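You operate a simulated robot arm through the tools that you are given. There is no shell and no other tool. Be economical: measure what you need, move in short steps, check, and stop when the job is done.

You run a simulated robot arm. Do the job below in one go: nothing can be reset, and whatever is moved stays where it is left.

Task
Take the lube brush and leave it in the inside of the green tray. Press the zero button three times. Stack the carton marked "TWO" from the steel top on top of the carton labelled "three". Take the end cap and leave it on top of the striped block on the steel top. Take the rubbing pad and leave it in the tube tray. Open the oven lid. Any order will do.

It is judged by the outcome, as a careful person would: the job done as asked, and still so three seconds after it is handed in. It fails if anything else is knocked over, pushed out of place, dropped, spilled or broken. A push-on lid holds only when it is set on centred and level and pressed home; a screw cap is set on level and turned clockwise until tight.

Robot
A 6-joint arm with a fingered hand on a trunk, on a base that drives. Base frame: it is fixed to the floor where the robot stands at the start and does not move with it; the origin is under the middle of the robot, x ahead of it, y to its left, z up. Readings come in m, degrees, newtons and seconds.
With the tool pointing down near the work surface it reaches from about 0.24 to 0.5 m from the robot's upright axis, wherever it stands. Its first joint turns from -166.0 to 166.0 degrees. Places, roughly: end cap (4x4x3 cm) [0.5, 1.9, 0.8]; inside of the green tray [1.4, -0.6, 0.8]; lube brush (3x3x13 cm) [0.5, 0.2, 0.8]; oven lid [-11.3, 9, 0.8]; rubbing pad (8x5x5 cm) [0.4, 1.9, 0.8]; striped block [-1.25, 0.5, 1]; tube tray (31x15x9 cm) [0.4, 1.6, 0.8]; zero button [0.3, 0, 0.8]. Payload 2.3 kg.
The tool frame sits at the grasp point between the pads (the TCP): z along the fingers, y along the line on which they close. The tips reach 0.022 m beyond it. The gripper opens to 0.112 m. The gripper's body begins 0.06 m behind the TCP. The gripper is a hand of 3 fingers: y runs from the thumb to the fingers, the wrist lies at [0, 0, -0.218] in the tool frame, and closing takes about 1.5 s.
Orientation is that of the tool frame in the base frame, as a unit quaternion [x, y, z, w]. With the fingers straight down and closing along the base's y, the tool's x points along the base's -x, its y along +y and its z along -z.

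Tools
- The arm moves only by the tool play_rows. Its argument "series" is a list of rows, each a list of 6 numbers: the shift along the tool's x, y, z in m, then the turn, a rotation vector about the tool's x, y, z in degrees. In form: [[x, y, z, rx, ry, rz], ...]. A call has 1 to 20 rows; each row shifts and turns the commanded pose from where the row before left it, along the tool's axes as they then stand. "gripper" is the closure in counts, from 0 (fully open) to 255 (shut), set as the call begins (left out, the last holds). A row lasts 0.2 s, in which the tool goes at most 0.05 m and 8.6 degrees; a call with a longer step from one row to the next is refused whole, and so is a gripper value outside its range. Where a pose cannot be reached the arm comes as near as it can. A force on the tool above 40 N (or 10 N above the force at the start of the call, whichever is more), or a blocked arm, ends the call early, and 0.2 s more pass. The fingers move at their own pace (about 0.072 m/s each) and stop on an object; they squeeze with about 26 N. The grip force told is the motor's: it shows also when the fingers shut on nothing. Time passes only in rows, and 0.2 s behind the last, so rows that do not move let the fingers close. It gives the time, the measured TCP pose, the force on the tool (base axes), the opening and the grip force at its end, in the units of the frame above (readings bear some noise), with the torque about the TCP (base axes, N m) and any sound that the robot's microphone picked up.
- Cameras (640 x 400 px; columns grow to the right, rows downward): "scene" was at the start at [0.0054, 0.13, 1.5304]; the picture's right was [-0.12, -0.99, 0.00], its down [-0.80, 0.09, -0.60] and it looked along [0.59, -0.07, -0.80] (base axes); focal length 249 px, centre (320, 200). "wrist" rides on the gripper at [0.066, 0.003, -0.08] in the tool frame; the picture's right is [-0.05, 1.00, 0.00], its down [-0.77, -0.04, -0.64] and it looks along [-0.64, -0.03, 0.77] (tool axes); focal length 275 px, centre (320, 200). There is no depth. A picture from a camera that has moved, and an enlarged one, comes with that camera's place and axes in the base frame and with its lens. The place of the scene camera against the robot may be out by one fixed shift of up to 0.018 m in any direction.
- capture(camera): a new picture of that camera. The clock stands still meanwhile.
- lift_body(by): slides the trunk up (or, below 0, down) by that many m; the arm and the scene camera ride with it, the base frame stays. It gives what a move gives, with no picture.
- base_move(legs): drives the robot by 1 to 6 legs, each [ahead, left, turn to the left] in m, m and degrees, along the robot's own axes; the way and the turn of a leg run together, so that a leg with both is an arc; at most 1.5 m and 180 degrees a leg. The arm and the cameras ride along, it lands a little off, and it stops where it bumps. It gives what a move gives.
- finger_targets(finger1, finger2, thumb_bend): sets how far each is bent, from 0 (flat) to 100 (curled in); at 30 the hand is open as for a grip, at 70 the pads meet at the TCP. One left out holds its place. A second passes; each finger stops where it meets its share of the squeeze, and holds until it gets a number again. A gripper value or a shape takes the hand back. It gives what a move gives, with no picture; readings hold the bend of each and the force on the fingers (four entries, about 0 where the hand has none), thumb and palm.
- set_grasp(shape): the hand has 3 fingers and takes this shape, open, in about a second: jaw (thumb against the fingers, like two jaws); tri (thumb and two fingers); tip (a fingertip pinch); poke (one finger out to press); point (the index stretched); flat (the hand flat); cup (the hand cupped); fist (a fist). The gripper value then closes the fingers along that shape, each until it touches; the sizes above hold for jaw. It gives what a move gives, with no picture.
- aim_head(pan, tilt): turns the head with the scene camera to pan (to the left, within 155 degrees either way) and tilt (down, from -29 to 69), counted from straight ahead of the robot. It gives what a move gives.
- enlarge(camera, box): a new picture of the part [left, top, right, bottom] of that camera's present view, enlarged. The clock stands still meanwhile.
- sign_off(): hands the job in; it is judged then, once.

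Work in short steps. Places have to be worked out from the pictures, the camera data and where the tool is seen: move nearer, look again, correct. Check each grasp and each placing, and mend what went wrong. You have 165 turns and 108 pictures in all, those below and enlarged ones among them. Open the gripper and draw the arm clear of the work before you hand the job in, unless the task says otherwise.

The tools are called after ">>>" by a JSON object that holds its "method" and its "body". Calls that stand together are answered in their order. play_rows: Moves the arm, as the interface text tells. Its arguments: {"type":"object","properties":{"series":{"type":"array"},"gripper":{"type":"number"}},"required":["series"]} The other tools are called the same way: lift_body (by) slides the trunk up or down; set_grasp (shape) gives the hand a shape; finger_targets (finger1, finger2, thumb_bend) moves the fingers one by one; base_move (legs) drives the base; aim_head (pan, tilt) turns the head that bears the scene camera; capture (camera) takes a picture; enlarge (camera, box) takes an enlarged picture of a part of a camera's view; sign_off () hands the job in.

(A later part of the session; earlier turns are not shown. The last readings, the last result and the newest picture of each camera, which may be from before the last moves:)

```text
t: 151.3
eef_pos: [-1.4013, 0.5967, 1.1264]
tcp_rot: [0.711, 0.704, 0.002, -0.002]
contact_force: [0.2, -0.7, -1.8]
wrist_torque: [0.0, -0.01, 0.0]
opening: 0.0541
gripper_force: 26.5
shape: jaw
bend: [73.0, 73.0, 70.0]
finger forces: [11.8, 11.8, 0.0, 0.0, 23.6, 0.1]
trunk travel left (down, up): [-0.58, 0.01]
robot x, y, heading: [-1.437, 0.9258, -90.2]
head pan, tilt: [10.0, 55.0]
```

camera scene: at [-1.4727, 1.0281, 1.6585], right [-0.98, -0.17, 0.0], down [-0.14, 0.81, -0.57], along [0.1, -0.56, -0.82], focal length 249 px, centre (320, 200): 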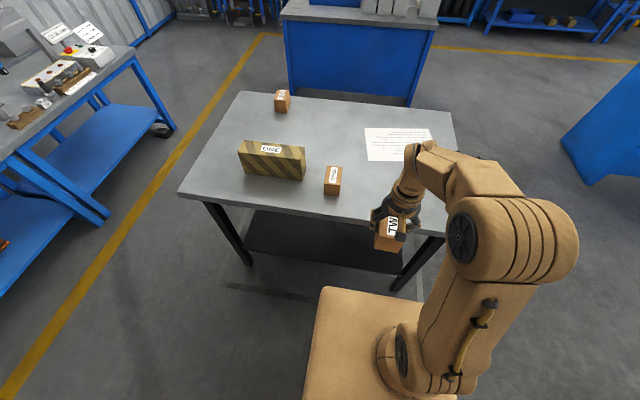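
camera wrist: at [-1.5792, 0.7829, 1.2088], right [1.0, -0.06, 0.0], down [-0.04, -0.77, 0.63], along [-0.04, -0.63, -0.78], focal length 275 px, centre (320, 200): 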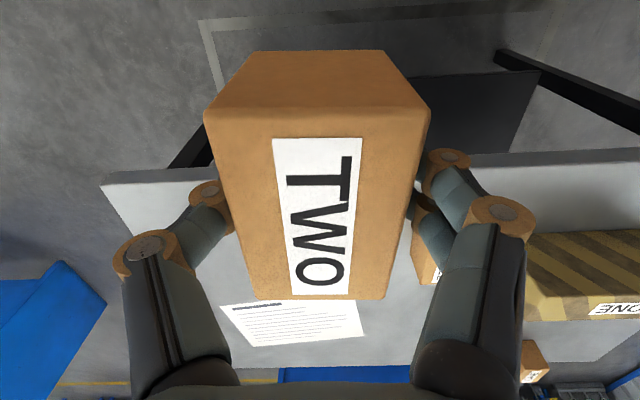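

Move over THREE with ~4 cm clearance and check alignment with the scene camera.

>>> {"method": "play_rows", "body": {"series": [[-0.04, -0.0013, 0.01, 0, 0, 0], [-0.04, -0.0013, 0.02, 0, 0, 0], [-0.04, -0.0013, 0.025, 0, 0, 0], [-0.039, -0.0013, 0.026, 0, 0, 0], [0, 0, 0, 0, 0, 0]]}}

>>> {"method": "aim_head", "body": {"pan": -5, "tilt": 50}}

>>> {"method": "enlarge", "body": {"camera": "scene", "box": [240, 100, 440, 225]}}

>>> {"method": "capture", "body": {"camera": "wrist"}}

```text
t: 152.5
eef_pos: [-1.4079, 0.4404, 1.0437]
tcp_rot: [0.711, 0.703, 0.002, -0.003]
contact_force: [0.8, 0.4, -1.8]
wrist_torque: [0.01, 0.01, -0.02]
opening: 0.0536
gripper_force: 26.3
shape: jaw
bend: [73.0, 73.0, 70.0]
finger forces: [11.8, 11.8, 0.0, 0.0, 23.6, 0.1]
trunk travel left (down, up): [-0.58, 0.01]
robot x, y, heading: [-1.4399, 0.92, -90.0]
head pan, tilt: [10.0, 55.0]
```

```text
t: 153.3
eef_pos: [-1.4095, 0.4394, 1.0434]
tcp_rot: [0.711, 0.703, 0.001, -0.003]
contact_force: [0.1, 0.4, -1.6]
wrist_torque: [0.0, -0.05, 0.0]
opening: 0.0539
gripper_force: 25.8
shape: jaw
bend: [73.0, 73.0, 70.0]
finger forces: [11.8, 11.8, 0.1, 0.0, 23.6, 0.1]
trunk travel left (down, up): [-0.58, 0.01]
robot x, y, heading: [-1.4356, 0.918, -90.0]
head pan, tilt: [-5.0, 50.0]
```

```text
3.20 times, centred on (340, 162) of scene
camera zoom: at [-1.3101, 0.9019, 1.6649], right [-1.0, 0.09, 0.0], down [0.07, 0.76, -0.64], along [-0.06, -0.64, -0.77], focal length 797 px, centre (256, 320)
```

zoom: 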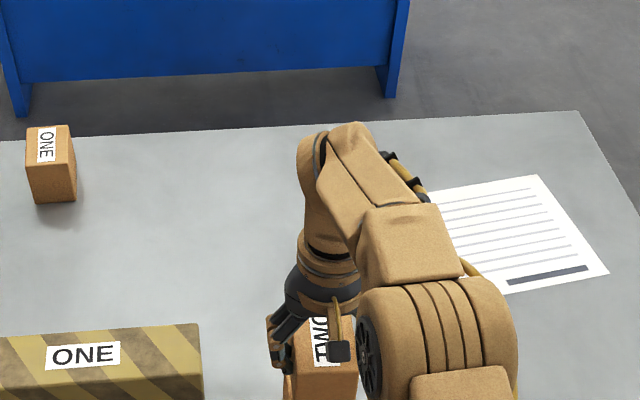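

```text
49 pictures are left
camera wrist: at [-1.4062, 0.5037, 1.1264], right [1.0, -0.06, 0.0], down [-0.04, -0.77, 0.63], along [-0.04, -0.63, -0.78], focal length 275 px, centre (320, 200)
```

wrist: 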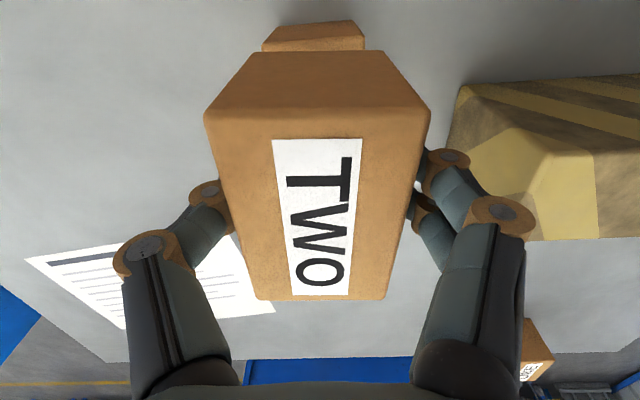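

THREE's near edge peeks out under TWO: THREE's centre ≈(-1.411, 0.431). I zoom once to judge yaw.

>>> {"method": "enlarge", "body": {"camera": "wrist", "box": [200, 0, 440, 150]}}

```text
2.67 times, centred on (320, 75) of wrist
camera zoom: at [-1.4062, 0.5037, 1.1264], right [1.0, -0.06, 0.0], down [-0.04, -0.77, 0.63], along [-0.04, -0.63, -0.78], focal length 734 px, centre (320, 533)
```

zoom: 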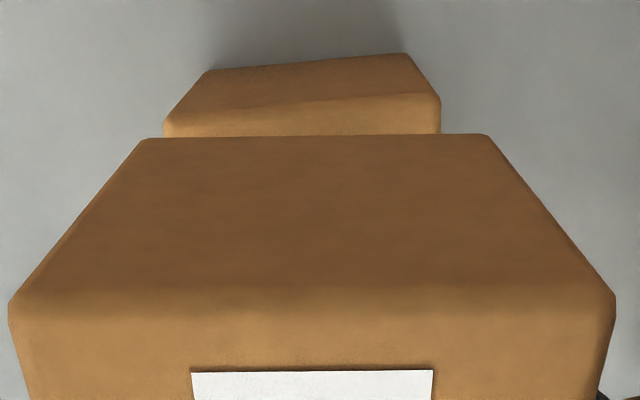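

Only about 3.5° yaw and a few mm to correct. I correct and lower TWO onto THREE.

>>> {"method": "play_rows", "body": {"series": [[-0.006, -0.0035, 0, 0, 0, -3.5], [0, 0, 0.018, 0, 0, 0], [0, 0, 0.016, 0, 0, 0], [0, 0, 0, 0, 0, 0]]}}

>>> {"method": "play_rows", "body": {"series": [[0, 0, 0.002, 0, 0, 0], [0, 0, 0.002, 0, 0, 0], [0, 0, 0.002, 0, 0, 0], [0, 0, 0, 0, 0, 0]]}}

>>> {"method": "capture", "body": {"camera": "wrist"}}

```text
t: 154.3
eef_pos: [-1.4121, 0.4335, 1.0109]
tcp_rot: [0.689, 0.725, 0.002, -0.003]
contact_force: [-0.3, -0.1, -0.4]
wrist_torque: [-0.02, 0.01, 0.0]
opening: 0.0535
gripper_force: 26.5
shape: jaw
bend: [73.0, 73.0, 70.0]
finger forces: [11.9, 11.8, 0.1, 0.0, 23.7, 0.0]
trunk travel left (down, up): [-0.58, 0.01]
robot x, y, heading: [-1.4362, 0.9217, -90.0]
head pan, tilt: [-5.0, 50.0]
```

```text
t: 155.3
eef_pos: [-1.412, 0.4349, 1.006]
tcp_rot: [0.689, 0.725, 0.001, -0.003]
contact_force: [0.6, -1.0, 3.1]
wrist_torque: [0.02, 0.01, 0.03]
opening: 0.0534
gripper_force: 25.9
shape: jaw
bend: [73.0, 73.0, 70.0]
finger forces: [12.0, 12.2, 0.0, 0.0, 24.4, 0.0]
trunk travel left (down, up): [-0.58, 0.01]
robot x, y, heading: [-1.4366, 0.921, -90.1]
head pan, tilt: [-5.0, 50.0]
```

```text
47 pictures are left
camera wrist: at [-1.4129, 0.4988, 1.088], right [1.0, 0.0, 0.0], down [0.0, -0.77, 0.63], along [0.0, -0.63, -0.77], focal length 275 px, centre (320, 200)
```

wrist: 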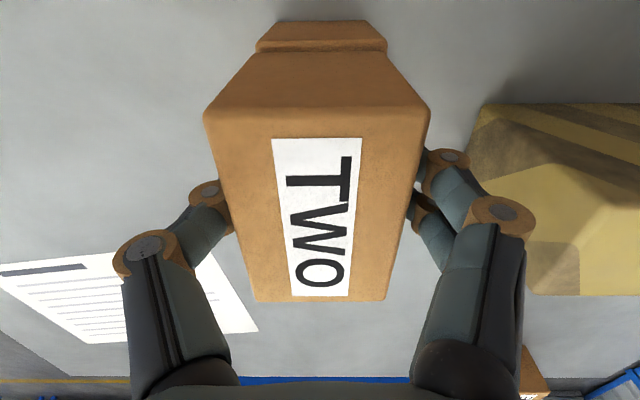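

TWO rests on THREE, aligned. I open only a little (the striped block is close on one side) and rise.

>>> {"method": "play_rows", "body": {"series": [[0, 0, 0, 0, 0, 0], [0, 0, 0, 0, 0, 0], [0, 0, 0, 0, 0, 0], [0, 0, -0.02, 0, 0, 0], [0, 0, -0.04, 0, 0, 0], [0, 0, -0.05, 0, 0, 0], [0, 0, 0, 0, 0, 0]], "gripper": 90}}

>>> {"method": "capture", "body": {"camera": "wrist"}}

```text
t: 156.9
eef_pos: [-1.4106, 0.4344, 1.115]
tcp_rot: [0.689, 0.725, 0.001, -0.002]
contact_force: [0.3, -0.3, 0.2]
wrist_torque: [0.02, 0.02, -0.01]
opening: 0.0723
gripper_force: 0.1
shape: jaw
bend: [70.0, 70.0, 68.0]
finger forces: [0.0, 0.0, 0.0, 0.1, 0.0, 0.1]
trunk travel left (down, up): [-0.58, 0.01]
robot x, y, heading: [-1.4396, 0.9186, -90.2]
head pan, tilt: [-5.0, 50.0]
```

```text
46 pictures are left
camera wrist: at [-1.4118, 0.4989, 1.1975], right [1.0, 0.0, 0.0], down [0.0, -0.78, 0.63], along [0.0, -0.63, -0.78], focal length 275 px, centre (320, 200)
```

wrist: 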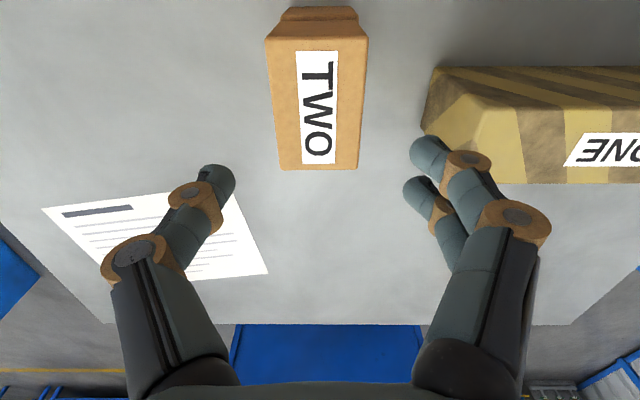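

TWO sits squarely on THREE. Now to the end cap and rubbing pad at (0.5, 1.9): retract, back off, lower the trunk and drive to the left part of the bench.

>>> {"method": "play_rows", "body": {"series": [[0, 0, -0.04, 0, 0, 3.5], [0.04, 0, -0.04, 0, 0, 0], [0.045, 0, 0, 0, 0, 0], [0.045, 0, 0, 0, 0, 0], [0.03, 0, 0, 0, 0, 0], [0, 0, 0, 0, 0, 0]], "gripper": 0}}

>>> {"method": "base_move", "body": {"legs": [[-0.2, 0, 0], [0, 0, 90], [1.25, 0, 0], [0, 0.6, 0]]}}

>>> {"method": "lift_body", "body": {"by": -0.12}}

>>> {"method": "aim_head", "body": {"pan": 0, "tilt": 45}}

>>> {"method": "capture", "body": {"camera": "scene"}}

```text
refused: row 2 steps farther than a row can; nothing moved
```

```text
t: 171.2
eef_pos: [0.3057, 1.7137, 1.115]
tcp_rot: [-0.014, 1.0, -0.001, -0.003]
contact_force: [-1.2, -0.1, 0.3]
wrist_torque: [0.0, 0.01, -0.01]
opening: 0.0723
gripper_force: 0.1
shape: jaw
bend: [70.0, 70.0, 68.0]
finger forces: [0.0, 0.0, 0.0, 0.0, 0.0, 0.1]
trunk travel left (down, up): [-0.58, 0.01]
robot x, y, heading: [-0.1801, 1.699, -1.2]
head pan, tilt: [-5.0, 50.0]
```

```text
t: 172.7
eef_pos: [0.3057, 1.7132, 0.9952]
tcp_rot: [-0.015, 1.0, -0.001, -0.002]
contact_force: [-0.1, -0.2, 0.7]
wrist_torque: [-0.01, 0.0, -0.01]
opening: 0.0721
gripper_force: 0.1
shape: jaw
bend: [70.0, 70.0, 68.0]
finger forces: [0.1, 0.1, 0.1, 0.0, 0.1, 0.1]
trunk travel left (down, up): [-0.46, 0.13]
robot x, y, heading: [-0.1795, 1.6966, -1.5]
head pan, tilt: [-5.0, 50.0]
```

```text
t: 173.3
eef_pos: [0.3056, 1.7142, 0.9954]
tcp_rot: [-0.015, 1.0, -0.001, -0.002]
contact_force: [-0.5, -0.7, 0.3]
wrist_torque: [-0.02, 0.01, 0.01]
opening: 0.0722
gripper_force: 0.1
shape: jaw
bend: [70.0, 70.0, 68.0]
finger forces: [0.0, 0.1, 0.1, 0.0, 0.0, 0.0]
trunk travel left (down, up): [-0.46, 0.13]
robot x, y, heading: [-0.1831, 1.6984, -1.4]
head pan, tilt: [0.0, 45.0]
```

```text
45 pictures are left
camera scene: at [-0.1649, 1.8353, 1.5518], right [-0.02, -1.0, 0.0], down [-0.71, 0.02, -0.71], along [0.71, -0.02, -0.71], focal length 249 px, centre (320, 200)
```

scene: 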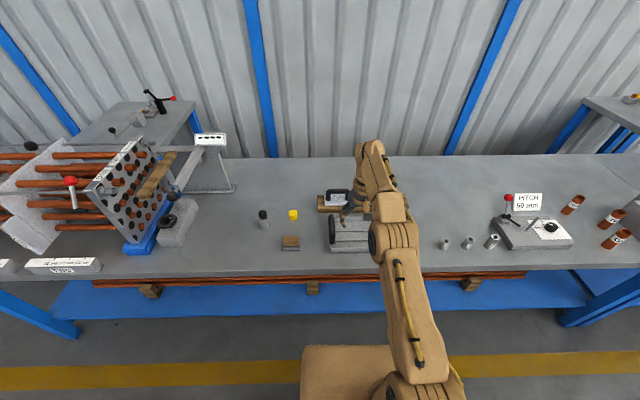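

The arm-retract call was refused but the drive stayed clear. Yellow end cap ≈(0.52, 1.93), brown pad ≈(0.38, 1.93). I look with the wrist camera at the tray below.

>>> {"method": "play_rows", "body": {"series": [[0.04, 0.0, -0.02, 0, 0, 0], [0.04, 0.02, -0.02, 0, 0, 0], [0, 0.04, -0.02, 0, 0, 0], [0, 0.04, -0.02, 0, 0, 0], [0, 0, 0, 0, 0, 0]], "gripper": 0}}

>>> {"method": "capture", "body": {"camera": "wrist"}}

>>> {"method": "enlarge", "body": {"camera": "scene", "box": [230, 170, 430, 290]}}

```text
t: 174.5
eef_pos: [0.2221, 1.8115, 1.0751]
tcp_rot: [-0.014, 1.0, -0.001, -0.002]
contact_force: [0.5, -0.8, 1.1]
wrist_torque: [0.02, -0.02, -0.05]
opening: 0.1117
gripper_force: 0.0
shape: jaw
bend: [30.0, 30.0, 30.0]
finger forces: [0.0, 0.0, 0.0, 0.1, 0.1, 0.0]
trunk travel left (down, up): [-0.46, 0.13]
robot x, y, heading: [-0.1827, 1.6968, -1.4]
head pan, tilt: [0.0, 45.0]
```

```text
44 pictures are left
camera wrist: at [0.1558, 1.8111, 1.1568], right [0.02, 1.0, 0.0], down [0.78, -0.01, 0.63], along [0.63, -0.01, -0.78], focal length 275 px, centre (320, 200)
```

wrist: 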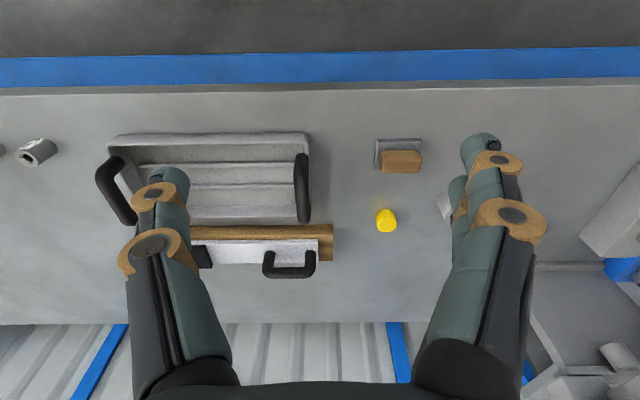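

```text
3.20 times, centred on (330, 230) of scene
camera zoom: at [-0.1648, 1.8348, 1.5519], right [-0.02, -1.0, 0.0], down [-0.71, 0.02, -0.71], along [0.71, -0.02, -0.71], focal length 797 px, centre (288, 104)
```

zoom: 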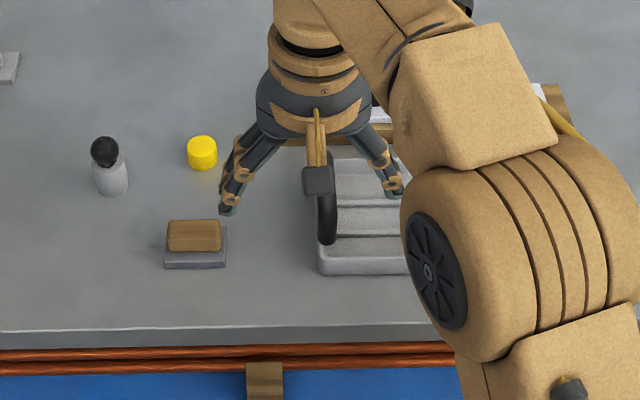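

Tray ≈ x 0.32–0.475, y 1.48–1.79; pad ≈(0.371, 1.929); cap ≈(0.52, 1.93). I move the base to about (0.01, 1.90) so all are within reach.

>>> {"method": "base_move", "body": {"legs": [[0.19, 0.2, 1.4]]}}

>>> {"method": "capture", "body": {"camera": "wrist"}}

```text
t: 176.5
eef_pos: [0.4133, 2.0181, 1.0735]
tcp_rot: [-0.027, 1.0, -0.002, -0.002]
contact_force: [0.3, 0.5, -0.5]
wrist_torque: [0.0, 0.02, 0.01]
opening: 0.1118
gripper_force: 0.0
shape: jaw
bend: [30.0, 30.0, 30.0]
finger forces: [0.0, 0.1, 0.1, 0.1, 0.0, 0.1]
trunk travel left (down, up): [-0.46, 0.13]
robot x, y, heading: [0.0108, 1.8967, 0.1]
head pan, tilt: [0.0, 45.0]
```

```text
42 pictures are left
camera wrist: at [0.3466, 2.0174, 1.1564], right [-0.01, 1.0, 0.0], down [0.78, 0.01, 0.63], along [0.63, 0.0, -0.78], focal length 275 px, centre (320, 200)
```

wrist: 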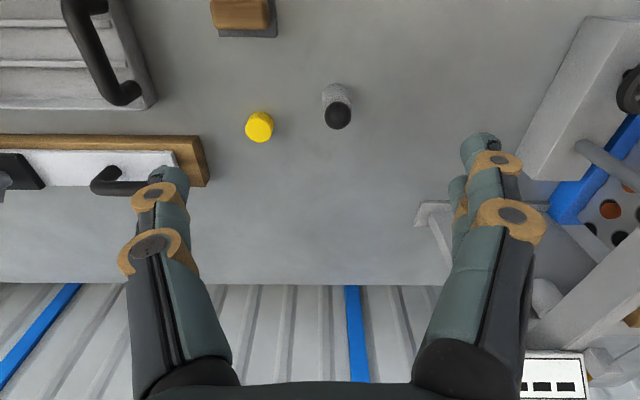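

Hover above the rubbing pad at ≈(0.376, 1.929).

>>> {"method": "play_rows", "body": {"series": [[0.0105, -0.022, 0.04, 0, 0, 3], [0.0105, -0.022, 0.04, 0, 0, 0], [0.0105, -0.022, 0.04, 0, 0, 0], [0.0105, -0.022, 0.04, 0, 0, 0], [0, 0, 0, 0, 0, 0]]}}

>>> {"method": "capture", "body": {"camera": "wrist"}}

```text
t: 177.7
eef_pos: [0.3722, 1.9316, 0.914]
tcp_rot: [0.0, 1.0, -0.001, -0.002]
contact_force: [0.6, -0.3, 0.7]
wrist_torque: [-0.02, -0.02, -0.03]
opening: 0.1119
gripper_force: 0.0
shape: jaw
bend: [30.0, 30.0, 30.0]
finger forces: [0.1, 0.1, 0.0, 0.0, 0.1, 0.0]
trunk travel left (down, up): [-0.46, 0.13]
robot x, y, heading: [0.0125, 1.8951, 0.1]
head pan, tilt: [0.0, 45.0]
```

```text
41 pictures are left
camera wrist: at [0.3052, 1.9338, 0.9962], right [0.04, 1.0, 0.0], down [0.77, -0.03, 0.63], along [0.63, -0.03, -0.78], focal length 275 px, centre (320, 200)
```

wrist: 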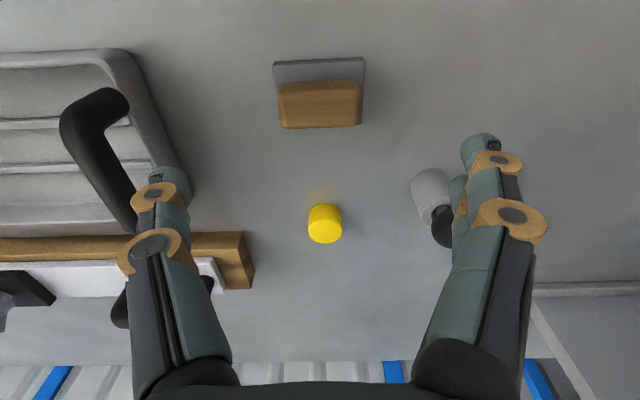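

Pad is centred below. Descend to z≈0.800 and close.

>>> {"method": "play_rows", "body": {"series": [[-0.002, -0.001, 0.04, 0, 0, 0], [-0.002, -0.001, 0.04, 0, 0, 0], [0, 0, 0.034, 0, 0, 0], [0, 0, 0, 0, 0, 0]]}}

>>> {"method": "play_rows", "body": {"series": [[0, 0, 0, 0, 0, 0], [0, 0, 0, 0, 0, 0], [0, 0, 0, 0, 0, 0], [0, 0, 0, 0, 0, 0], [0, 0, 0, 0, 0, 0], [0, 0, 0, 0, 0, 0]], "gripper": 255}}

>>> {"method": "capture", "body": {"camera": "wrist"}}

```text
t: 178.7
eef_pos: [0.3762, 1.9294, 0.7982]
tcp_rot: [-0.001, 1.0, 0.0, -0.002]
contact_force: [0.2, -1.0, -0.5]
wrist_torque: [0.01, -0.03, 0.02]
opening: 0.1118
gripper_force: 0.0
shape: jaw
bend: [30.0, 30.0, 30.0]
finger forces: [0.0, 0.0, 0.0, 0.1, 0.0, 0.1]
trunk travel left (down, up): [-0.46, 0.13]
robot x, y, heading: [0.0118, 1.898, -0.0]
head pan, tilt: [0.0, 45.0]
```

```text
t: 180.1
eef_pos: [0.3756, 1.9279, 0.798]
tcp_rot: [-0.001, 1.0, -0.001, -0.004]
contact_force: [-0.3, -0.1, -0.5]
wrist_torque: [0.03, -0.03, -0.01]
opening: 0.0516
gripper_force: 25.7
shape: jaw
bend: [74.0, 73.0, 70.0]
finger forces: [12.1, 13.0, 0.0, 0.0, 23.5, 0.1]
trunk travel left (down, up): [-0.46, 0.13]
robot x, y, heading: [0.0115, 1.8945, 0.0]
head pan, tilt: [0.0, 45.0]
```

```text
40 pictures are left
camera wrist: at [0.3093, 1.9307, 0.8808], right [0.04, 1.0, 0.0], down [0.77, -0.03, 0.63], along [0.63, -0.03, -0.78], focal length 275 px, centre (320, 200)
```

wrist: 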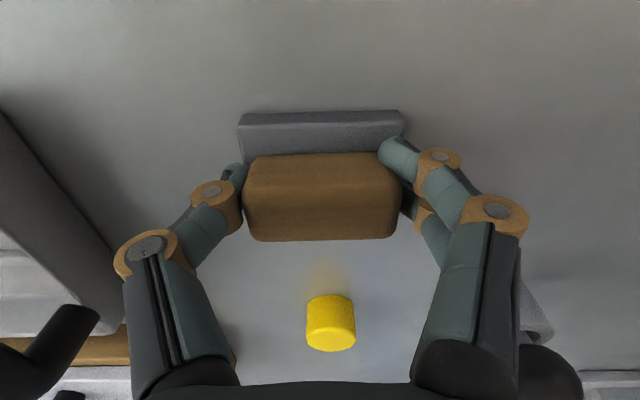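

Pad gripped by its wooden part. Lift and carry over the tray centre.

>>> {"method": "play_rows", "body": {"series": [[0, 0, -0.03, 0, 0, 0], [0, 0, -0.045, 0, 0, 0], [0, 0, -0.045, 0, 0, 0], [0, 0, -0.03, 0, 0, 0], [-0.004, -0.045, 0, 0, 0, 0], [-0.004, -0.045, 0, 0, 0, 0], [-0.004, -0.045, 0, 0, 0, 0], [-0.004, -0.045, 0, 0, 0, 0], [-0.004, -0.045, 0, 0, 0, 0], [-0.004, -0.045, 0, 0, 0, 0], [0, -0.025, 0, 0, 0, 0], [0, 0, 0, 0, 0, 0]]}}

>>> {"method": "capture", "body": {"camera": "wrist"}}

```text
t: 182.7
eef_pos: [0.4006, 1.6307, 0.951]
tcp_rot: [-0.001, 1.0, 0.0, -0.002]
contact_force: [-0.5, 0.5, -0.6]
wrist_torque: [-0.01, 0.0, 0.02]
opening: 0.0512
gripper_force: 25.6
shape: jaw
bend: [74.0, 73.0, 70.0]
finger forces: [11.7, 13.6, 0.0, 0.0, 23.5, 0.1]
trunk travel left (down, up): [-0.46, 0.13]
robot x, y, heading: [0.0131, 1.8936, -0.1]
head pan, tilt: [0.0, 45.0]
```

```text
39 pictures are left
camera wrist: at [0.3327, 1.6331, 1.0332], right [0.04, 1.0, 0.0], down [0.77, -0.03, 0.63], along [0.63, -0.03, -0.78], focal length 275 px, centre (320, 200)
```

wrist: 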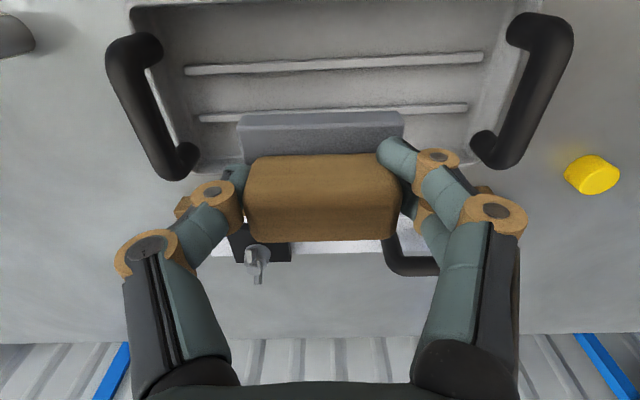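

Over the tray; ridges at x≈0.392 and 0.430. I shift to (0.411, 1.640) and lower, then creep down to contact.

>>> {"method": "play_rows", "body": {"series": [[-0.01, 0.009, 0.03, 0, 0, 0], [0, 0, 0.04, 0, 0, 0], [0, 0, 0.045, 0, 0, 0], [0, 0, 0, 0, 0, 0]]}}

>>> {"method": "play_rows", "body": {"series": [[0, 0, 0.004, 0, 0, 0], [0, 0, 0.004, 0, 0, 0], [0, 0, 0.004, 0, 0, 0], [0, 0, 0, 0, 0, 0]]}}

>>> {"method": "capture", "body": {"camera": "wrist"}}

```text
t: 183.7
eef_pos: [0.4096, 1.6404, 0.8371]
tcp_rot: [-0.001, 1.0, -0.001, -0.003]
contact_force: [0.4, 0.3, -0.2]
wrist_torque: [-0.02, -0.02, -0.01]
opening: 0.0476
gripper_force: 26.5
shape: jaw
bend: [76.0, 72.0, 70.0]
finger forces: [9.6, 15.9, 0.0, 0.1, 22.6, 0.0]
trunk travel left (down, up): [-0.46, 0.13]
robot x, y, heading: [0.0092, 1.8902, -0.1]
head pan, tilt: [0.0, 45.0]
```

```text
t: 184.7
eef_pos: [0.4099, 1.641, 0.8248]
tcp_rot: [0.0, 1.0, -0.002, -0.003]
contact_force: [-0.1, -0.7, 0.0]
wrist_torque: [-0.02, -0.01, 0.01]
opening: 0.0476
gripper_force: 26.2
shape: jaw
bend: [76.0, 72.0, 70.0]
finger forces: [9.3, 15.8, 0.1, 0.1, 22.4, 0.0]
trunk travel left (down, up): [-0.46, 0.13]
robot x, y, heading: [0.0099, 1.8932, 0.1]
head pan, tilt: [0.0, 45.0]
```

```text
38 pictures are left
camera wrist: at [0.3424, 1.6431, 0.9064], right [0.04, 1.0, 0.0], down [0.77, -0.03, 0.63], along [0.63, -0.03, -0.78], focal length 275 px, centre (320, 200)
```

wrist: 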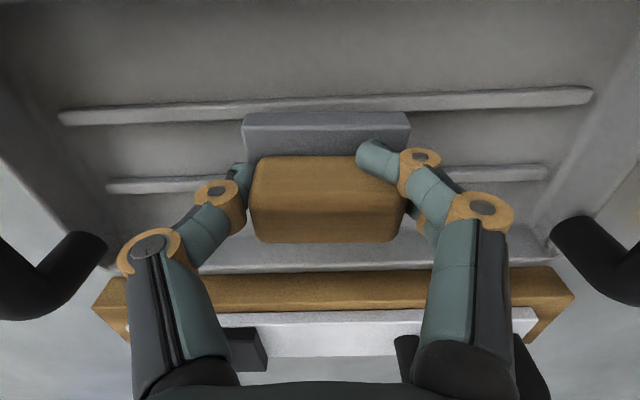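

Still above the floor; one finger is riding up the edge but the pad holds. Continue creeping down.

>>> {"method": "play_rows", "body": {"series": [[0, 0, 0.003, 0, 0, 0], [0, 0, 0.003, 0, 0, 0], [0, 0, 0.003, 0, 0, 0], [0, 0, 0, 0, 0, 0]]}}

>>> {"method": "play_rows", "body": {"series": [[0, 0, 0.002, 0, 0, 0], [0, 0, 0.002, 0, 0, 0], [0, 0, 0, 0, 0, 0]]}}

```text
t: 185.7
eef_pos: [0.4092, 1.6406, 0.8159]
tcp_rot: [-0.001, 1.0, 0.0, -0.002]
contact_force: [-0.3, 0.0, -0.9]
wrist_torque: [0.04, 0.02, 0.0]
opening: 0.0475
gripper_force: 26.0
shape: jaw
bend: [76.0, 72.0, 70.0]
finger forces: [9.3, 15.9, 0.0, 0.1, 22.4, 0.0]
trunk travel left (down, up): [-0.46, 0.13]
robot x, y, heading: [0.0161, 1.8954, 0.1]
head pan, tilt: [0.0, 45.0]
```

```text
t: 186.5
eef_pos: [0.4085, 1.6422, 0.8129]
tcp_rot: [-0.002, 1.0, -0.001, -0.001]
contact_force: [-2.2, -0.2, 7.1]
wrist_torque: [0.13, -0.15, 0.02]
opening: 0.0476
gripper_force: 25.8
shape: jaw
bend: [76.0, 72.0, 70.0]
finger forces: [12.5, 16.0, 0.1, 0.1, 23.1, 0.0]
trunk travel left (down, up): [-0.46, 0.13]
robot x, y, heading: [0.0088, 1.891, -0.1]
head pan, tilt: [0.0, 45.0]
```

Contact felt (7 N). Release and rise.

>>> {"method": "play_rows", "body": {"series": [[0, 0, 0, 0, 0, 0], [0, 0, 0, 0, 0, 0], [0, 0, 0, 0, 0, 0], [0, 0, 0, 0, 0, 0], [0, 0, -0.02, 0, 0, 0], [0, 0, -0.045, 0, 0, 0], [0, 0, -0.045, 0, 0, 0], [0, 0, 0, 0, 0, 0]], "gripper": 40}}

>>> {"method": "capture", "body": {"camera": "wrist"}}

```text
t: 188.3
eef_pos: [0.4102, 1.6403, 0.9223]
tcp_rot: [0.0, 1.0, -0.001, -0.002]
contact_force: [-0.1, 0.7, 0.6]
wrist_torque: [0.03, 0.0, -0.01]
opening: 0.094
gripper_force: 0.0
shape: jaw
bend: [55.0, 55.0, 51.0]
finger forces: [0.1, 0.1, 0.0, 0.0, 0.0, 0.0]
trunk travel left (down, up): [-0.46, 0.13]
robot x, y, heading: [0.0101, 1.8933, 0.1]
head pan, tilt: [0.0, 45.0]
```

```text
37 pictures are left
camera wrist: at [0.3433, 1.6428, 1.0036], right [0.04, 1.0, 0.0], down [0.77, -0.03, 0.63], along [0.63, -0.03, -0.78], focal length 275 px, centre (320, 200)
```

wrist: 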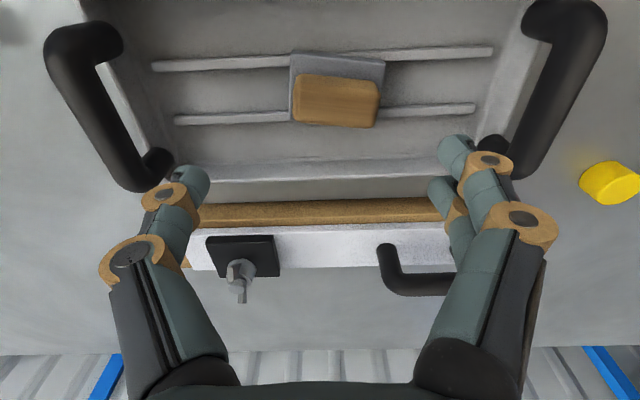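

Pad rests in the tube tray. Now the yellow end cap at ≈(0.511, 1.930): go above it.

>>> {"method": "play_rows", "body": {"series": [[0, 0, -0.04, 0, 0, 0], [0, 0.045, -0.02, 0, 0, 0], [0, 0.045, 0, 0, 0, 0], [-0.015, 0.045, 0, 0, 0, 0], [-0.02, 0.045, 0, 0, 0, 0], [-0.02, 0.045, 0, 0, 0, 0], [-0.02, 0.045, 0, 0, 0, 0], [-0.02, 0.02, 0.02, 0, 0, 0], [-0.006, 0, 0.04, 0, 0, 0], [0, 0, 0, 0, 0, 0]]}}

>>> {"method": "capture", "body": {"camera": "wrist"}}

```text
t: 190.5
eef_pos: [0.5121, 1.9317, 0.9165]
tcp_rot: [0.0, 1.0, -0.001, -0.003]
contact_force: [0.6, -0.1, 1.4]
wrist_torque: [0.02, 0.03, 0.05]
opening: 0.0943
gripper_force: 0.0
shape: jaw
bend: [55.0, 55.0, 51.0]
finger forces: [0.0, 0.0, 0.0, 0.0, 0.0, 0.1]
trunk travel left (down, up): [-0.46, 0.13]
robot x, y, heading: [0.0092, 1.8992, -0.0]
head pan, tilt: [0.0, 45.0]
```

```text
36 pictures are left
camera wrist: at [0.4444, 1.9342, 0.999], right [0.04, 1.0, 0.0], down [0.77, -0.03, 0.63], along [0.63, -0.03, -0.78], focal length 275 px, centre (320, 200)
```

wrist: 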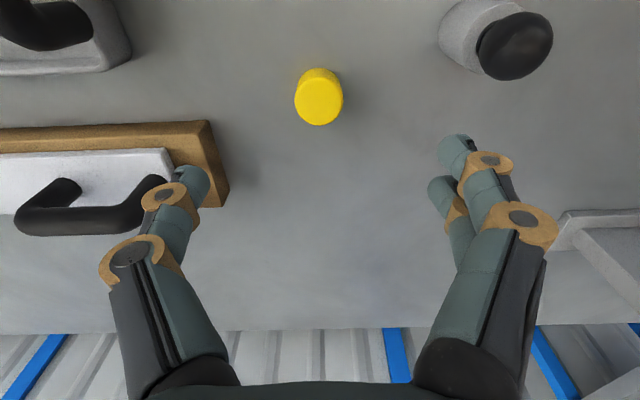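

Cap centre refined to (0.519, 1.929). Descend to z≈0.79 and close.

>>> {"method": "play_rows", "body": {"series": [[-0.007, -0.003, 0.03, 0, 0, 0], [0, 0, 0.04, 0, 0, 0], [0, 0, 0.035, 0, 0, 0], [0, 0, 0.02, 0, 0, 0], [0, 0, 0, 0, 0, 0]]}}

>>> {"method": "play_rows", "body": {"series": [[0, 0, 0, 0, 0, 0], [0, 0, 0, 0, 0, 0], [0, 0, 0, 0, 0, 0], [0, 0, 0, 0, 0, 0], [0, 0, 0, 0, 0, 0], [0, 0, 0, 0, 0, 0]], "gripper": 255}}

>>> {"method": "capture", "body": {"camera": "wrist"}}

```text
t: 191.7
eef_pos: [0.5024, 1.9318, 0.796]
tcp_rot: [-0.001, 1.0, 0.0, -0.003]
contact_force: [-0.1, 0.1, 0.0]
wrist_torque: [-0.02, 0.02, -0.01]
opening: 0.0944
gripper_force: 0.0
shape: jaw
bend: [55.0, 55.0, 51.0]
finger forces: [0.0, 0.1, 0.0, 0.0, 0.0, 0.0]
out of reach, approached as far as the arm can: row 1, 3, 4
trunk travel left (down, up): [-0.46, 0.13]
robot x, y, heading: [0.0148, 1.8934, 0.1]
head pan, tilt: [0.0, 45.0]
```

```text
t: 193.1
eef_pos: [0.5031, 1.9305, 0.7968]
tcp_rot: [0.0, 1.0, -0.002, -0.002]
contact_force: [0.3, -0.5, -0.1]
wrist_torque: [-0.02, -0.02, 0.01]
opening: 0.0
gripper_force: 26.0
shape: jaw
bend: [67.0, 67.0, 75.0]
finger forces: [0.1, 0.0, 0.0, 0.1, 0.0, 0.0]
trunk travel left (down, up): [-0.46, 0.13]
robot x, y, heading: [0.01, 1.894, 0.1]
head pan, tilt: [0.0, 45.0]
```

```text
35 pictures are left
camera wrist: at [0.4361, 1.9336, 0.8777], right [0.04, 1.0, 0.0], down [0.77, -0.03, 0.63], along [0.63, -0.03, -0.78], focal length 275 px, centre (320, 200)
```

wrist: 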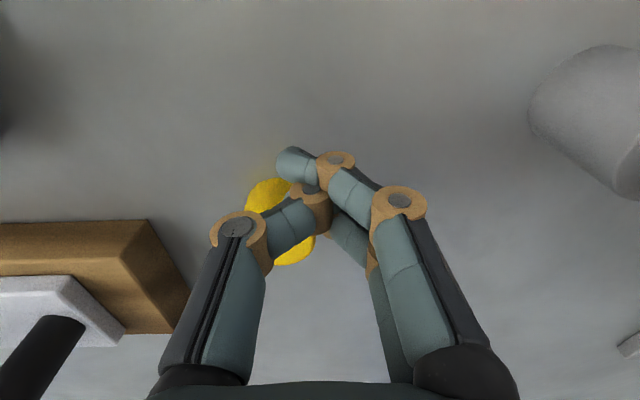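

Reach fell 16 mm short and the fingers closed on nothing. Open, rise, and bring the base 5 cm closer.

>>> {"method": "play_rows", "body": {"series": [[0, 0, 0, 0, 0, 0], [0, 0, 0, 0, 0, 0], [0, 0, 0, 0, 0, 0], [0, 0, 0, 0, 0, 0], [0, 0, 0, 0, 0, 0], [0, 0, -0.04, 0, 0, 0], [0, 0, -0.04, 0, 0, 0], [0.03, 0, -0.02, 0, 0, 0], [0, 0, 0, 0, 0, 0]], "gripper": 50}}

>>> {"method": "base_move", "body": {"legs": [[0.05, 0, 0]]}}

>>> {"method": "capture", "body": {"camera": "wrist"}}

```text
t: 195.1
eef_pos: [0.5096, 1.9337, 0.9001]
tcp_rot: [-0.001, 1.0, -0.002, -0.004]
contact_force: [0.0, 0.7, 0.5]
wrist_torque: [0.01, 0.02, -0.03]
opening: 0.0899
gripper_force: 0.0
shape: jaw
bend: [59.0, 59.0, 55.0]
finger forces: [0.0, 0.1, 0.1, 0.0, 0.1, 0.1]
out of reach, approached as far as the arm can: row 7, 8
trunk travel left (down, up): [-0.46, 0.13]
robot x, y, heading: [0.0152, 1.893, 0.4]
head pan, tilt: [0.0, 45.0]
```

```text
t: 196.0
eef_pos: [0.5602, 1.934, 0.8992]
tcp_rot: [-0.001, 1.0, -0.002, -0.004]
contact_force: [0.6, -0.4, -0.7]
wrist_torque: [0.05, 0.0, -0.03]
opening: 0.09
gripper_force: 0.2
shape: jaw
bend: [59.0, 59.0, 55.0]
finger forces: [0.0, 0.1, 0.1, 0.1, 0.0, 0.0]
trunk travel left (down, up): [-0.46, 0.13]
robot x, y, heading: [0.0621, 1.8961, -0.1]
head pan, tilt: [0.0, 45.0]
```

```text
34 pictures are left
camera wrist: at [0.4938, 1.9361, 0.9815], right [0.04, 1.0, 0.0], down [0.78, -0.03, 0.63], along [0.63, -0.03, -0.78], focal length 275 px, centre (320, 200)
```

wrist: 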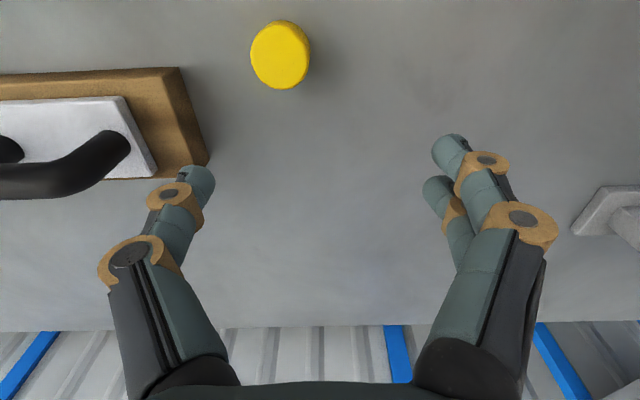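

Cap is now at ≈(0.530, 1.908), still upright. Align above it and verify.

>>> {"method": "play_rows", "body": {"series": [[0.03, -0.025, 0.0, 0, 0, 0], [0, 0, 0.035, 0, 0, 0], [0, 0, 0, 0, 0, 0]]}}

>>> {"method": "capture", "body": {"camera": "wrist"}}

```text
t: 196.8
eef_pos: [0.5622, 1.9172, 0.865]
tcp_rot: [-0.001, 1.0, 0.0, -0.004]
contact_force: [-0.1, 0.4, 0.1]
wrist_torque: [0.0, 0.01, -0.01]
opening: 0.09
gripper_force: 0.0
shape: jaw
bend: [59.0, 59.0, 55.0]
finger forces: [0.0, 0.0, 0.1, 0.1, 0.1, 0.1]
out of reach, approached as far as the arm can: row 1
trunk travel left (down, up): [-0.46, 0.13]
robot x, y, heading: [0.0628, 1.8944, 0.3]
head pan, tilt: [0.0, 45.0]
```

```text
33 pictures are left
camera wrist: at [0.4942, 1.919, 0.9477], right [0.04, 1.0, 0.0], down [0.78, -0.03, 0.63], along [0.63, -0.03, -0.78], focal length 275 px, centre (320, 200)
```

wrist: 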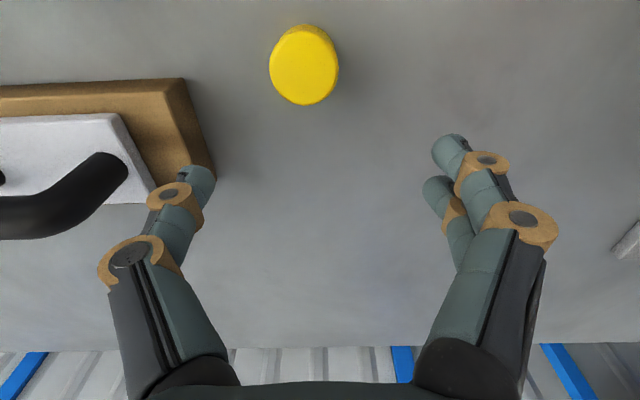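

Same estimate for the cap. I step inward in small rows.

>>> {"method": "play_rows", "body": {"series": [[0.012, -0.003, 0.0, 0, 0, 0], [0.012, -0.003, 0, 0, 0, 0], [0.008, -0.003, 0, 0, 0, 0], [0, 0, 0, 0, 0, 0]]}}

```text
t: 197.8
eef_pos: [0.5601, 1.908, 0.8635]
tcp_rot: [-0.003, 1.0, 0.0, -0.005]
contact_force: [0.7, -0.2, -0.9]
wrist_torque: [0.02, -0.01, -0.02]
opening: 0.09
gripper_force: 0.1
shape: jaw
bend: [59.0, 59.0, 55.0]
finger forces: [0.1, 0.0, 0.0, 0.0, 0.0, 0.0]
out of reach, approached as far as the arm can: row 1, 2, 3
trunk travel left (down, up): [-0.46, 0.13]
robot x, y, heading: [0.0627, 1.8958, 0.4]
head pan, tilt: [0.0, 45.0]
```

The arm is stuck at full stretch; I move up and inward together to free it.

>>> {"method": "play_rows", "body": {"series": [[0.02, 0, -0.04, 0, 0, 0], [0.03, 0, -0.03, 0, 0, 0], [0.03, 0, 0, 0, 0, 0], [0, 0, 0, 0, 0, 0]]}}

```text
t: 198.8
eef_pos: [0.5572, 1.913, 0.929]
tcp_rot: [-0.002, 1.0, 0.0, -0.004]
contact_force: [0.8, 0.5, -0.5]
wrist_torque: [0.0, -0.02, -0.02]
opening: 0.0896
gripper_force: 0.0
shape: jaw
bend: [59.0, 59.0, 55.0]
finger forces: [0.1, 0.1, 0.0, 0.0, 0.0, 0.0]
out of reach, approached as far as the arm can: row 1, 2, 3
trunk travel left (down, up): [-0.46, 0.13]
robot x, y, heading: [0.062, 1.8934, -0.1]
head pan, tilt: [0.0, 45.0]
```

Still locked radially; I use a tilt of the hand to bend the elbow, then straighten.

>>> {"method": "play_rows", "body": {"series": [[0, 0, -0.02, 0, -8, 0], [0, 0, -0.02, 0, -8, 0], [0.02, 0, 0, 0, -4, 0], [0.03, 0, 0, 0, 0, 0], [0.02, 0, 0, 0, 4, 0], [0, 0, 0, 0, 8, 0], [0, 0, 0, 0, 8, 0], [0, 0, 0, 0, 0, 0]]}}

```text
t: 200.6
eef_pos: [0.5586, 1.9195, 0.9616]
tcp_rot: [0.0, 1.0, 0.0, -0.004]
contact_force: [-0.5, -0.1, 0.4]
wrist_torque: [0.0, 0.0, -0.01]
opening: 0.0896
gripper_force: 0.1
shape: jaw
bend: [59.0, 59.0, 55.0]
finger forces: [0.0, 0.0, 0.0, 0.0, 0.1, 0.0]
out of reach, approached as far as the arm can: row 1, 2, 3, 4, 7
trunk travel left (down, up): [-0.46, 0.13]
robot x, y, heading: [0.066, 1.8958, 0.2]
head pan, tilt: [0.0, 45.0]
```

I test which directions are free: straight up, then inward with full-size steps.

>>> {"method": "play_rows", "body": {"series": [[0, 0, -0.05, 0, 0, 0], [0, 0, -0.05, 0, 0, 0], [0.049, 0, 0, 0, 0, 0], [0.049, 0, 0, 0, 0, 0], [0, 0, 0, 0, 0, 0]]}}

>>> {"method": "capture", "body": {"camera": "scene"}}

```text
t: 201.8
eef_pos: [0.432, 1.933, 1.0492]
tcp_rot: [-0.001, 1.0, 0.0, -0.004]
contact_force: [-0.2, 0.7, -0.4]
wrist_torque: [-0.01, 0.0, 0.01]
opening: 0.0898
gripper_force: 0.1
shape: jaw
bend: [59.0, 59.0, 55.0]
finger forces: [0.0, 0.0, 0.0, 0.0, 0.0, 0.0]
out of reach, approached as far as the arm can: row 1, 2
trunk travel left (down, up): [-0.46, 0.13]
robot x, y, heading: [0.0622, 1.8937, 0.2]
head pan, tilt: [0.0, 45.0]
```

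```text
32 pictures are left
camera scene: at [0.0757, 2.0331, 1.5518], right [0.0, -1.0, 0.0], down [-0.71, 0.0, -0.71], along [0.71, 0.0, -0.71], focal length 249 px, centre (320, 200)
```

scene: 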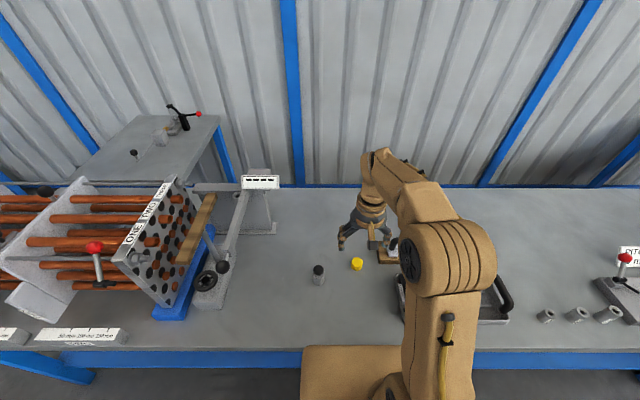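

Freed. Approach the cap again, within reach this time.

>>> {"method": "play_rows", "body": {"series": [[-0.0245, -0.006, 0.037, 0, 0, 0], [-0.0245, -0.006, 0.037, 0, 0, 0], [-0.0245, -0.006, 0.037, 0, 0, 0], [-0.0245, -0.006, 0.037, 0, 0, 0], [0, 0, 0.04, 0, 0, 0], [0, 0, 0, 0, 0, 0]]}}

>>> {"method": "capture", "body": {"camera": "wrist"}}

```text
t: 203.2
eef_pos: [0.5287, 1.9064, 0.8609]
tcp_rot: [-0.001, 1.0, -0.001, -0.004]
contact_force: [0.2, 0.0, -0.5]
wrist_torque: [0.01, -0.01, -0.02]
opening: 0.0898
gripper_force: 0.0
shape: jaw
bend: [59.0, 59.0, 55.0]
finger forces: [0.1, 0.0, 0.1, 0.0, 0.0, 0.0]
trunk travel left (down, up): [-0.46, 0.13]
robot x, y, heading: [0.0611, 1.896, 0.1]
head pan, tilt: [0.0, 45.0]
```

```text
31 pictures are left
camera wrist: at [0.4623, 1.9089, 0.9436], right [0.04, 1.0, 0.0], down [0.78, -0.03, 0.63], along [0.63, -0.03, -0.78], focal length 275 px, centre (320, 200)
```

wrist: 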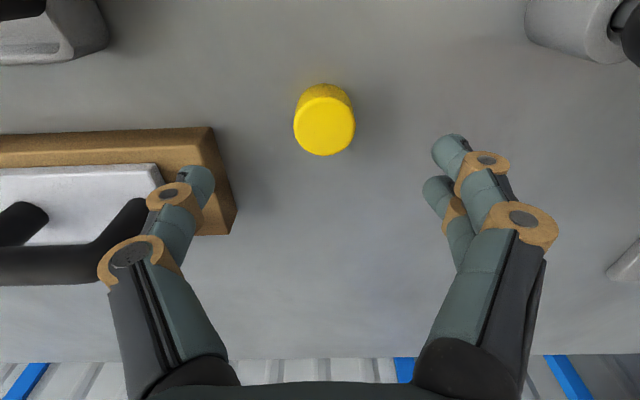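

Well centred. I narrow the opening (brown box close by), descend to 0.79 and close.

>>> {"method": "play_rows", "body": {"series": [[0, 0.002, 0.0, 0, 0, 0], [0, 0, 0, 0, 0, 0], [0, 0, 0.035, 0, 0, 0], [0, 0, 0.035, 0, 0, 0], [0, 0, 0, 0, 0, 0]], "gripper": 110}}

>>> {"method": "play_rows", "body": {"series": [[0, 0, 0, 0, 0, 0], [0, 0, 0, 0, 0, 0], [0, 0, 0, 0, 0, 0], [0, 0, 0, 0, 0, 0], [0, 0, 0, 0, 0, 0]], "gripper": 255}}

>>> {"method": "capture", "body": {"camera": "wrist"}}

```text
t: 204.4
eef_pos: [0.5282, 1.9104, 0.7924]
tcp_rot: [-0.001, 1.0, -0.001, -0.004]
contact_force: [-0.9, 0.0, -0.1]
wrist_torque: [-0.01, -0.01, 0.02]
opening: 0.0645
gripper_force: 0.1
shape: jaw
bend: [72.0, 72.0, 70.0]
finger forces: [0.1, 0.0, 0.1, 0.0, 0.0, 0.1]
trunk travel left (down, up): [-0.46, 0.13]
robot x, y, heading: [0.0644, 1.8984, 0.2]
head pan, tilt: [0.0, 45.0]
```

```text
t: 205.6
eef_pos: [0.5295, 1.9106, 0.7917]
tcp_rot: [-0.002, 1.0, -0.001, -0.003]
contact_force: [0.2, -0.4, -0.1]
wrist_torque: [0.0, -0.02, 0.01]
opening: 0.0258
gripper_force: 25.8
shape: jaw
bend: [73.0, 73.0, 70.0]
finger forces: [9.8, 13.2, 0.0, 0.1, 20.0, 0.0]
trunk travel left (down, up): [-0.46, 0.13]
robot x, y, heading: [0.0627, 1.8937, 0.3]
head pan, tilt: [0.0, 45.0]
```

```text
30 pictures are left
camera wrist: at [0.4618, 1.9124, 0.8742], right [0.04, 1.0, 0.0], down [0.78, -0.03, 0.63], along [0.63, -0.03, -0.78], focal length 275 px, centre (320, 200)
```

wrist: 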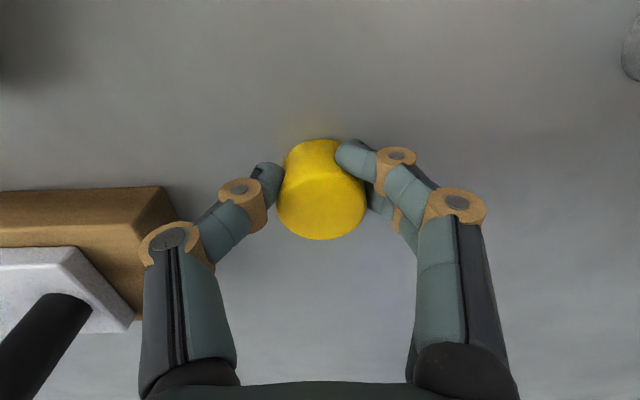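

End cap gripped. Lift, retract, raise the trunk and drive back to the steel top, facing -y in front of the striped block.

>>> {"method": "play_rows", "body": {"series": [[0, 0, -0.03, 0, 0, 0], [0, 0, -0.045, 0, 0, 0], [0.02, 0, -0.04, 0, 0, 0], [0.03, 0, -0.035, 0, 0, 0], [0.035, 0, -0.035, 0, 0, 0], [0.04, 0, -0.025, 0, 0, 0], [0.03, 0, -0.02, 0, 0, 0], [0, 0, 0, 0, 0, 0]]}}

>>> {"method": "lift_body", "body": {"by": 0.12}}

>>> {"method": "base_move", "body": {"legs": [[-0.45, 0, 0], [0, -0.72, 0], [-0.75, 0, 0], [0, 0, -90]]}}

```text
t: 207.4
eef_pos: [0.3769, 1.9085, 1.0238]
tcp_rot: [-0.001, 1.0, -0.002, -0.005]
contact_force: [0.5, -0.3, -0.7]
wrist_torque: [0.0, 0.01, 0.03]
opening: 0.0244
gripper_force: 26.2
shape: jaw
bend: [73.0, 73.0, 70.0]
finger forces: [9.9, 14.0, 0.1, 0.0, 19.4, 0.0]
trunk travel left (down, up): [-0.46, 0.13]
robot x, y, heading: [0.0605, 1.8895, -0.2]
head pan, tilt: [0.0, 45.0]
```

```text
t: 208.9
eef_pos: [0.3775, 1.9098, 1.143]
tcp_rot: [-0.001, 1.0, -0.002, -0.003]
contact_force: [0.9, -0.2, 0.3]
wrist_torque: [-0.03, 0.01, 0.02]
opening: 0.0247
gripper_force: 25.7
shape: jaw
bend: [73.0, 73.0, 70.0]
finger forces: [9.9, 13.9, 0.1, 0.0, 19.4, 0.1]
trunk travel left (down, up): [-0.58, 0.01]
robot x, y, heading: [0.0631, 1.8916, 0.2]
head pan, tilt: [0.0, 45.0]
```

```text
t: 222.6
eef_pos: [-1.1148, 0.8606, 1.1441]
tcp_rot: [0.703, 0.711, 0.002, -0.003]
contact_force: [-0.1, 0.2, -1.2]
wrist_torque: [-0.02, -0.02, 0.02]
opening: 0.0244
gripper_force: 26.2
shape: jaw
bend: [73.0, 73.0, 70.0]
finger forces: [8.7, 14.0, 0.1, 0.0, 19.5, 0.0]
trunk travel left (down, up): [-0.58, 0.01]
robot x, y, heading: [-1.1294, 1.1789, -89.3]
head pan, tilt: [0.0, 45.0]
```

Approach to y≈0.89 and check with the wrist camera.

>>> {"method": "base_move", "body": {"legs": [[0.285, -0.03, -0.7]]}}

>>> {"method": "capture", "body": {"camera": "wrist"}}

```text
t: 224.6
eef_pos: [-1.1427, 0.5673, 1.1435]
tcp_rot: [0.704, 0.71, 0.002, -0.002]
contact_force: [-0.4, -0.5, 0.2]
wrist_torque: [0.04, -0.02, 0.03]
opening: 0.0246
gripper_force: 25.9
shape: jaw
bend: [73.0, 73.0, 70.0]
finger forces: [8.6, 13.9, 0.0, 0.0, 19.3, 0.0]
trunk travel left (down, up): [-0.58, 0.01]
robot x, y, heading: [-1.1596, 0.8806, -89.5]
head pan, tilt: [0.0, 45.0]
```

```text
29 pictures are left
camera wrist: at [-1.1405, 0.6319, 1.2246], right [1.0, -0.04, 0.0], down [-0.03, -0.78, 0.63], along [-0.02, -0.63, -0.78], focal length 275 px, centre (320, 200)
```

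wrist: 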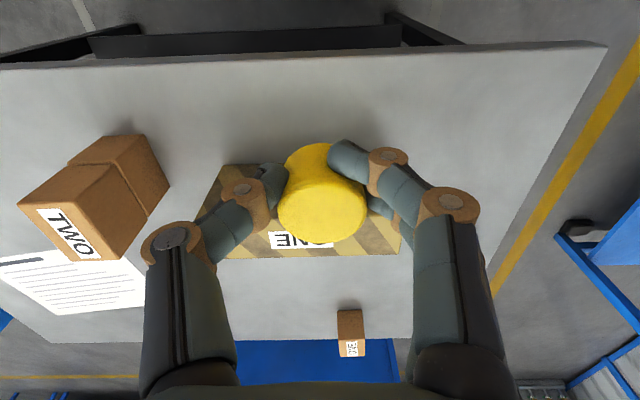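

Block top spans y≈0.365–0.425, centre x≈-1.17. Move the cap over it at hover height.

>>> {"method": "play_rows", "body": {"series": [[-0.0412, -0.0055, 0.005, 0, 0, 0], [-0.0412, -0.0055, 0.012, 0, 0, 0], [-0.0412, -0.0055, 0.02, 0, 0, 0], [-0.0412, -0.0055, 0.025, 0, 0, 0], [0, 0, 0, 0, 0, 0]]}}

>>> {"method": "capture", "body": {"camera": "wrist"}}

```text
t: 225.8
eef_pos: [-1.1606, 0.4045, 1.0787]
tcp_rot: [0.703, 0.711, 0.002, -0.003]
contact_force: [-1.3, 0.4, 0.5]
wrist_torque: [0.02, 0.03, -0.01]
opening: 0.0239
gripper_force: 25.6
shape: jaw
bend: [74.0, 73.0, 70.0]
finger forces: [8.4, 14.2, 0.1, 0.1, 19.4, 0.0]
trunk travel left (down, up): [-0.58, 0.01]
robot x, y, heading: [-1.1611, 0.8797, -89.5]
head pan, tilt: [0.0, 45.0]
```

```text
28 pictures are left
camera wrist: at [-1.1603, 0.4687, 1.1609], right [1.0, -0.04, 0.0], down [-0.03, -0.78, 0.63], along [-0.02, -0.63, -0.78], focal length 275 px, centre (320, 200)
```

wrist: 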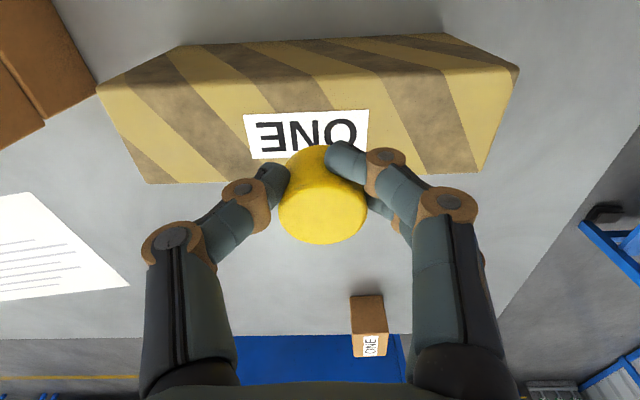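

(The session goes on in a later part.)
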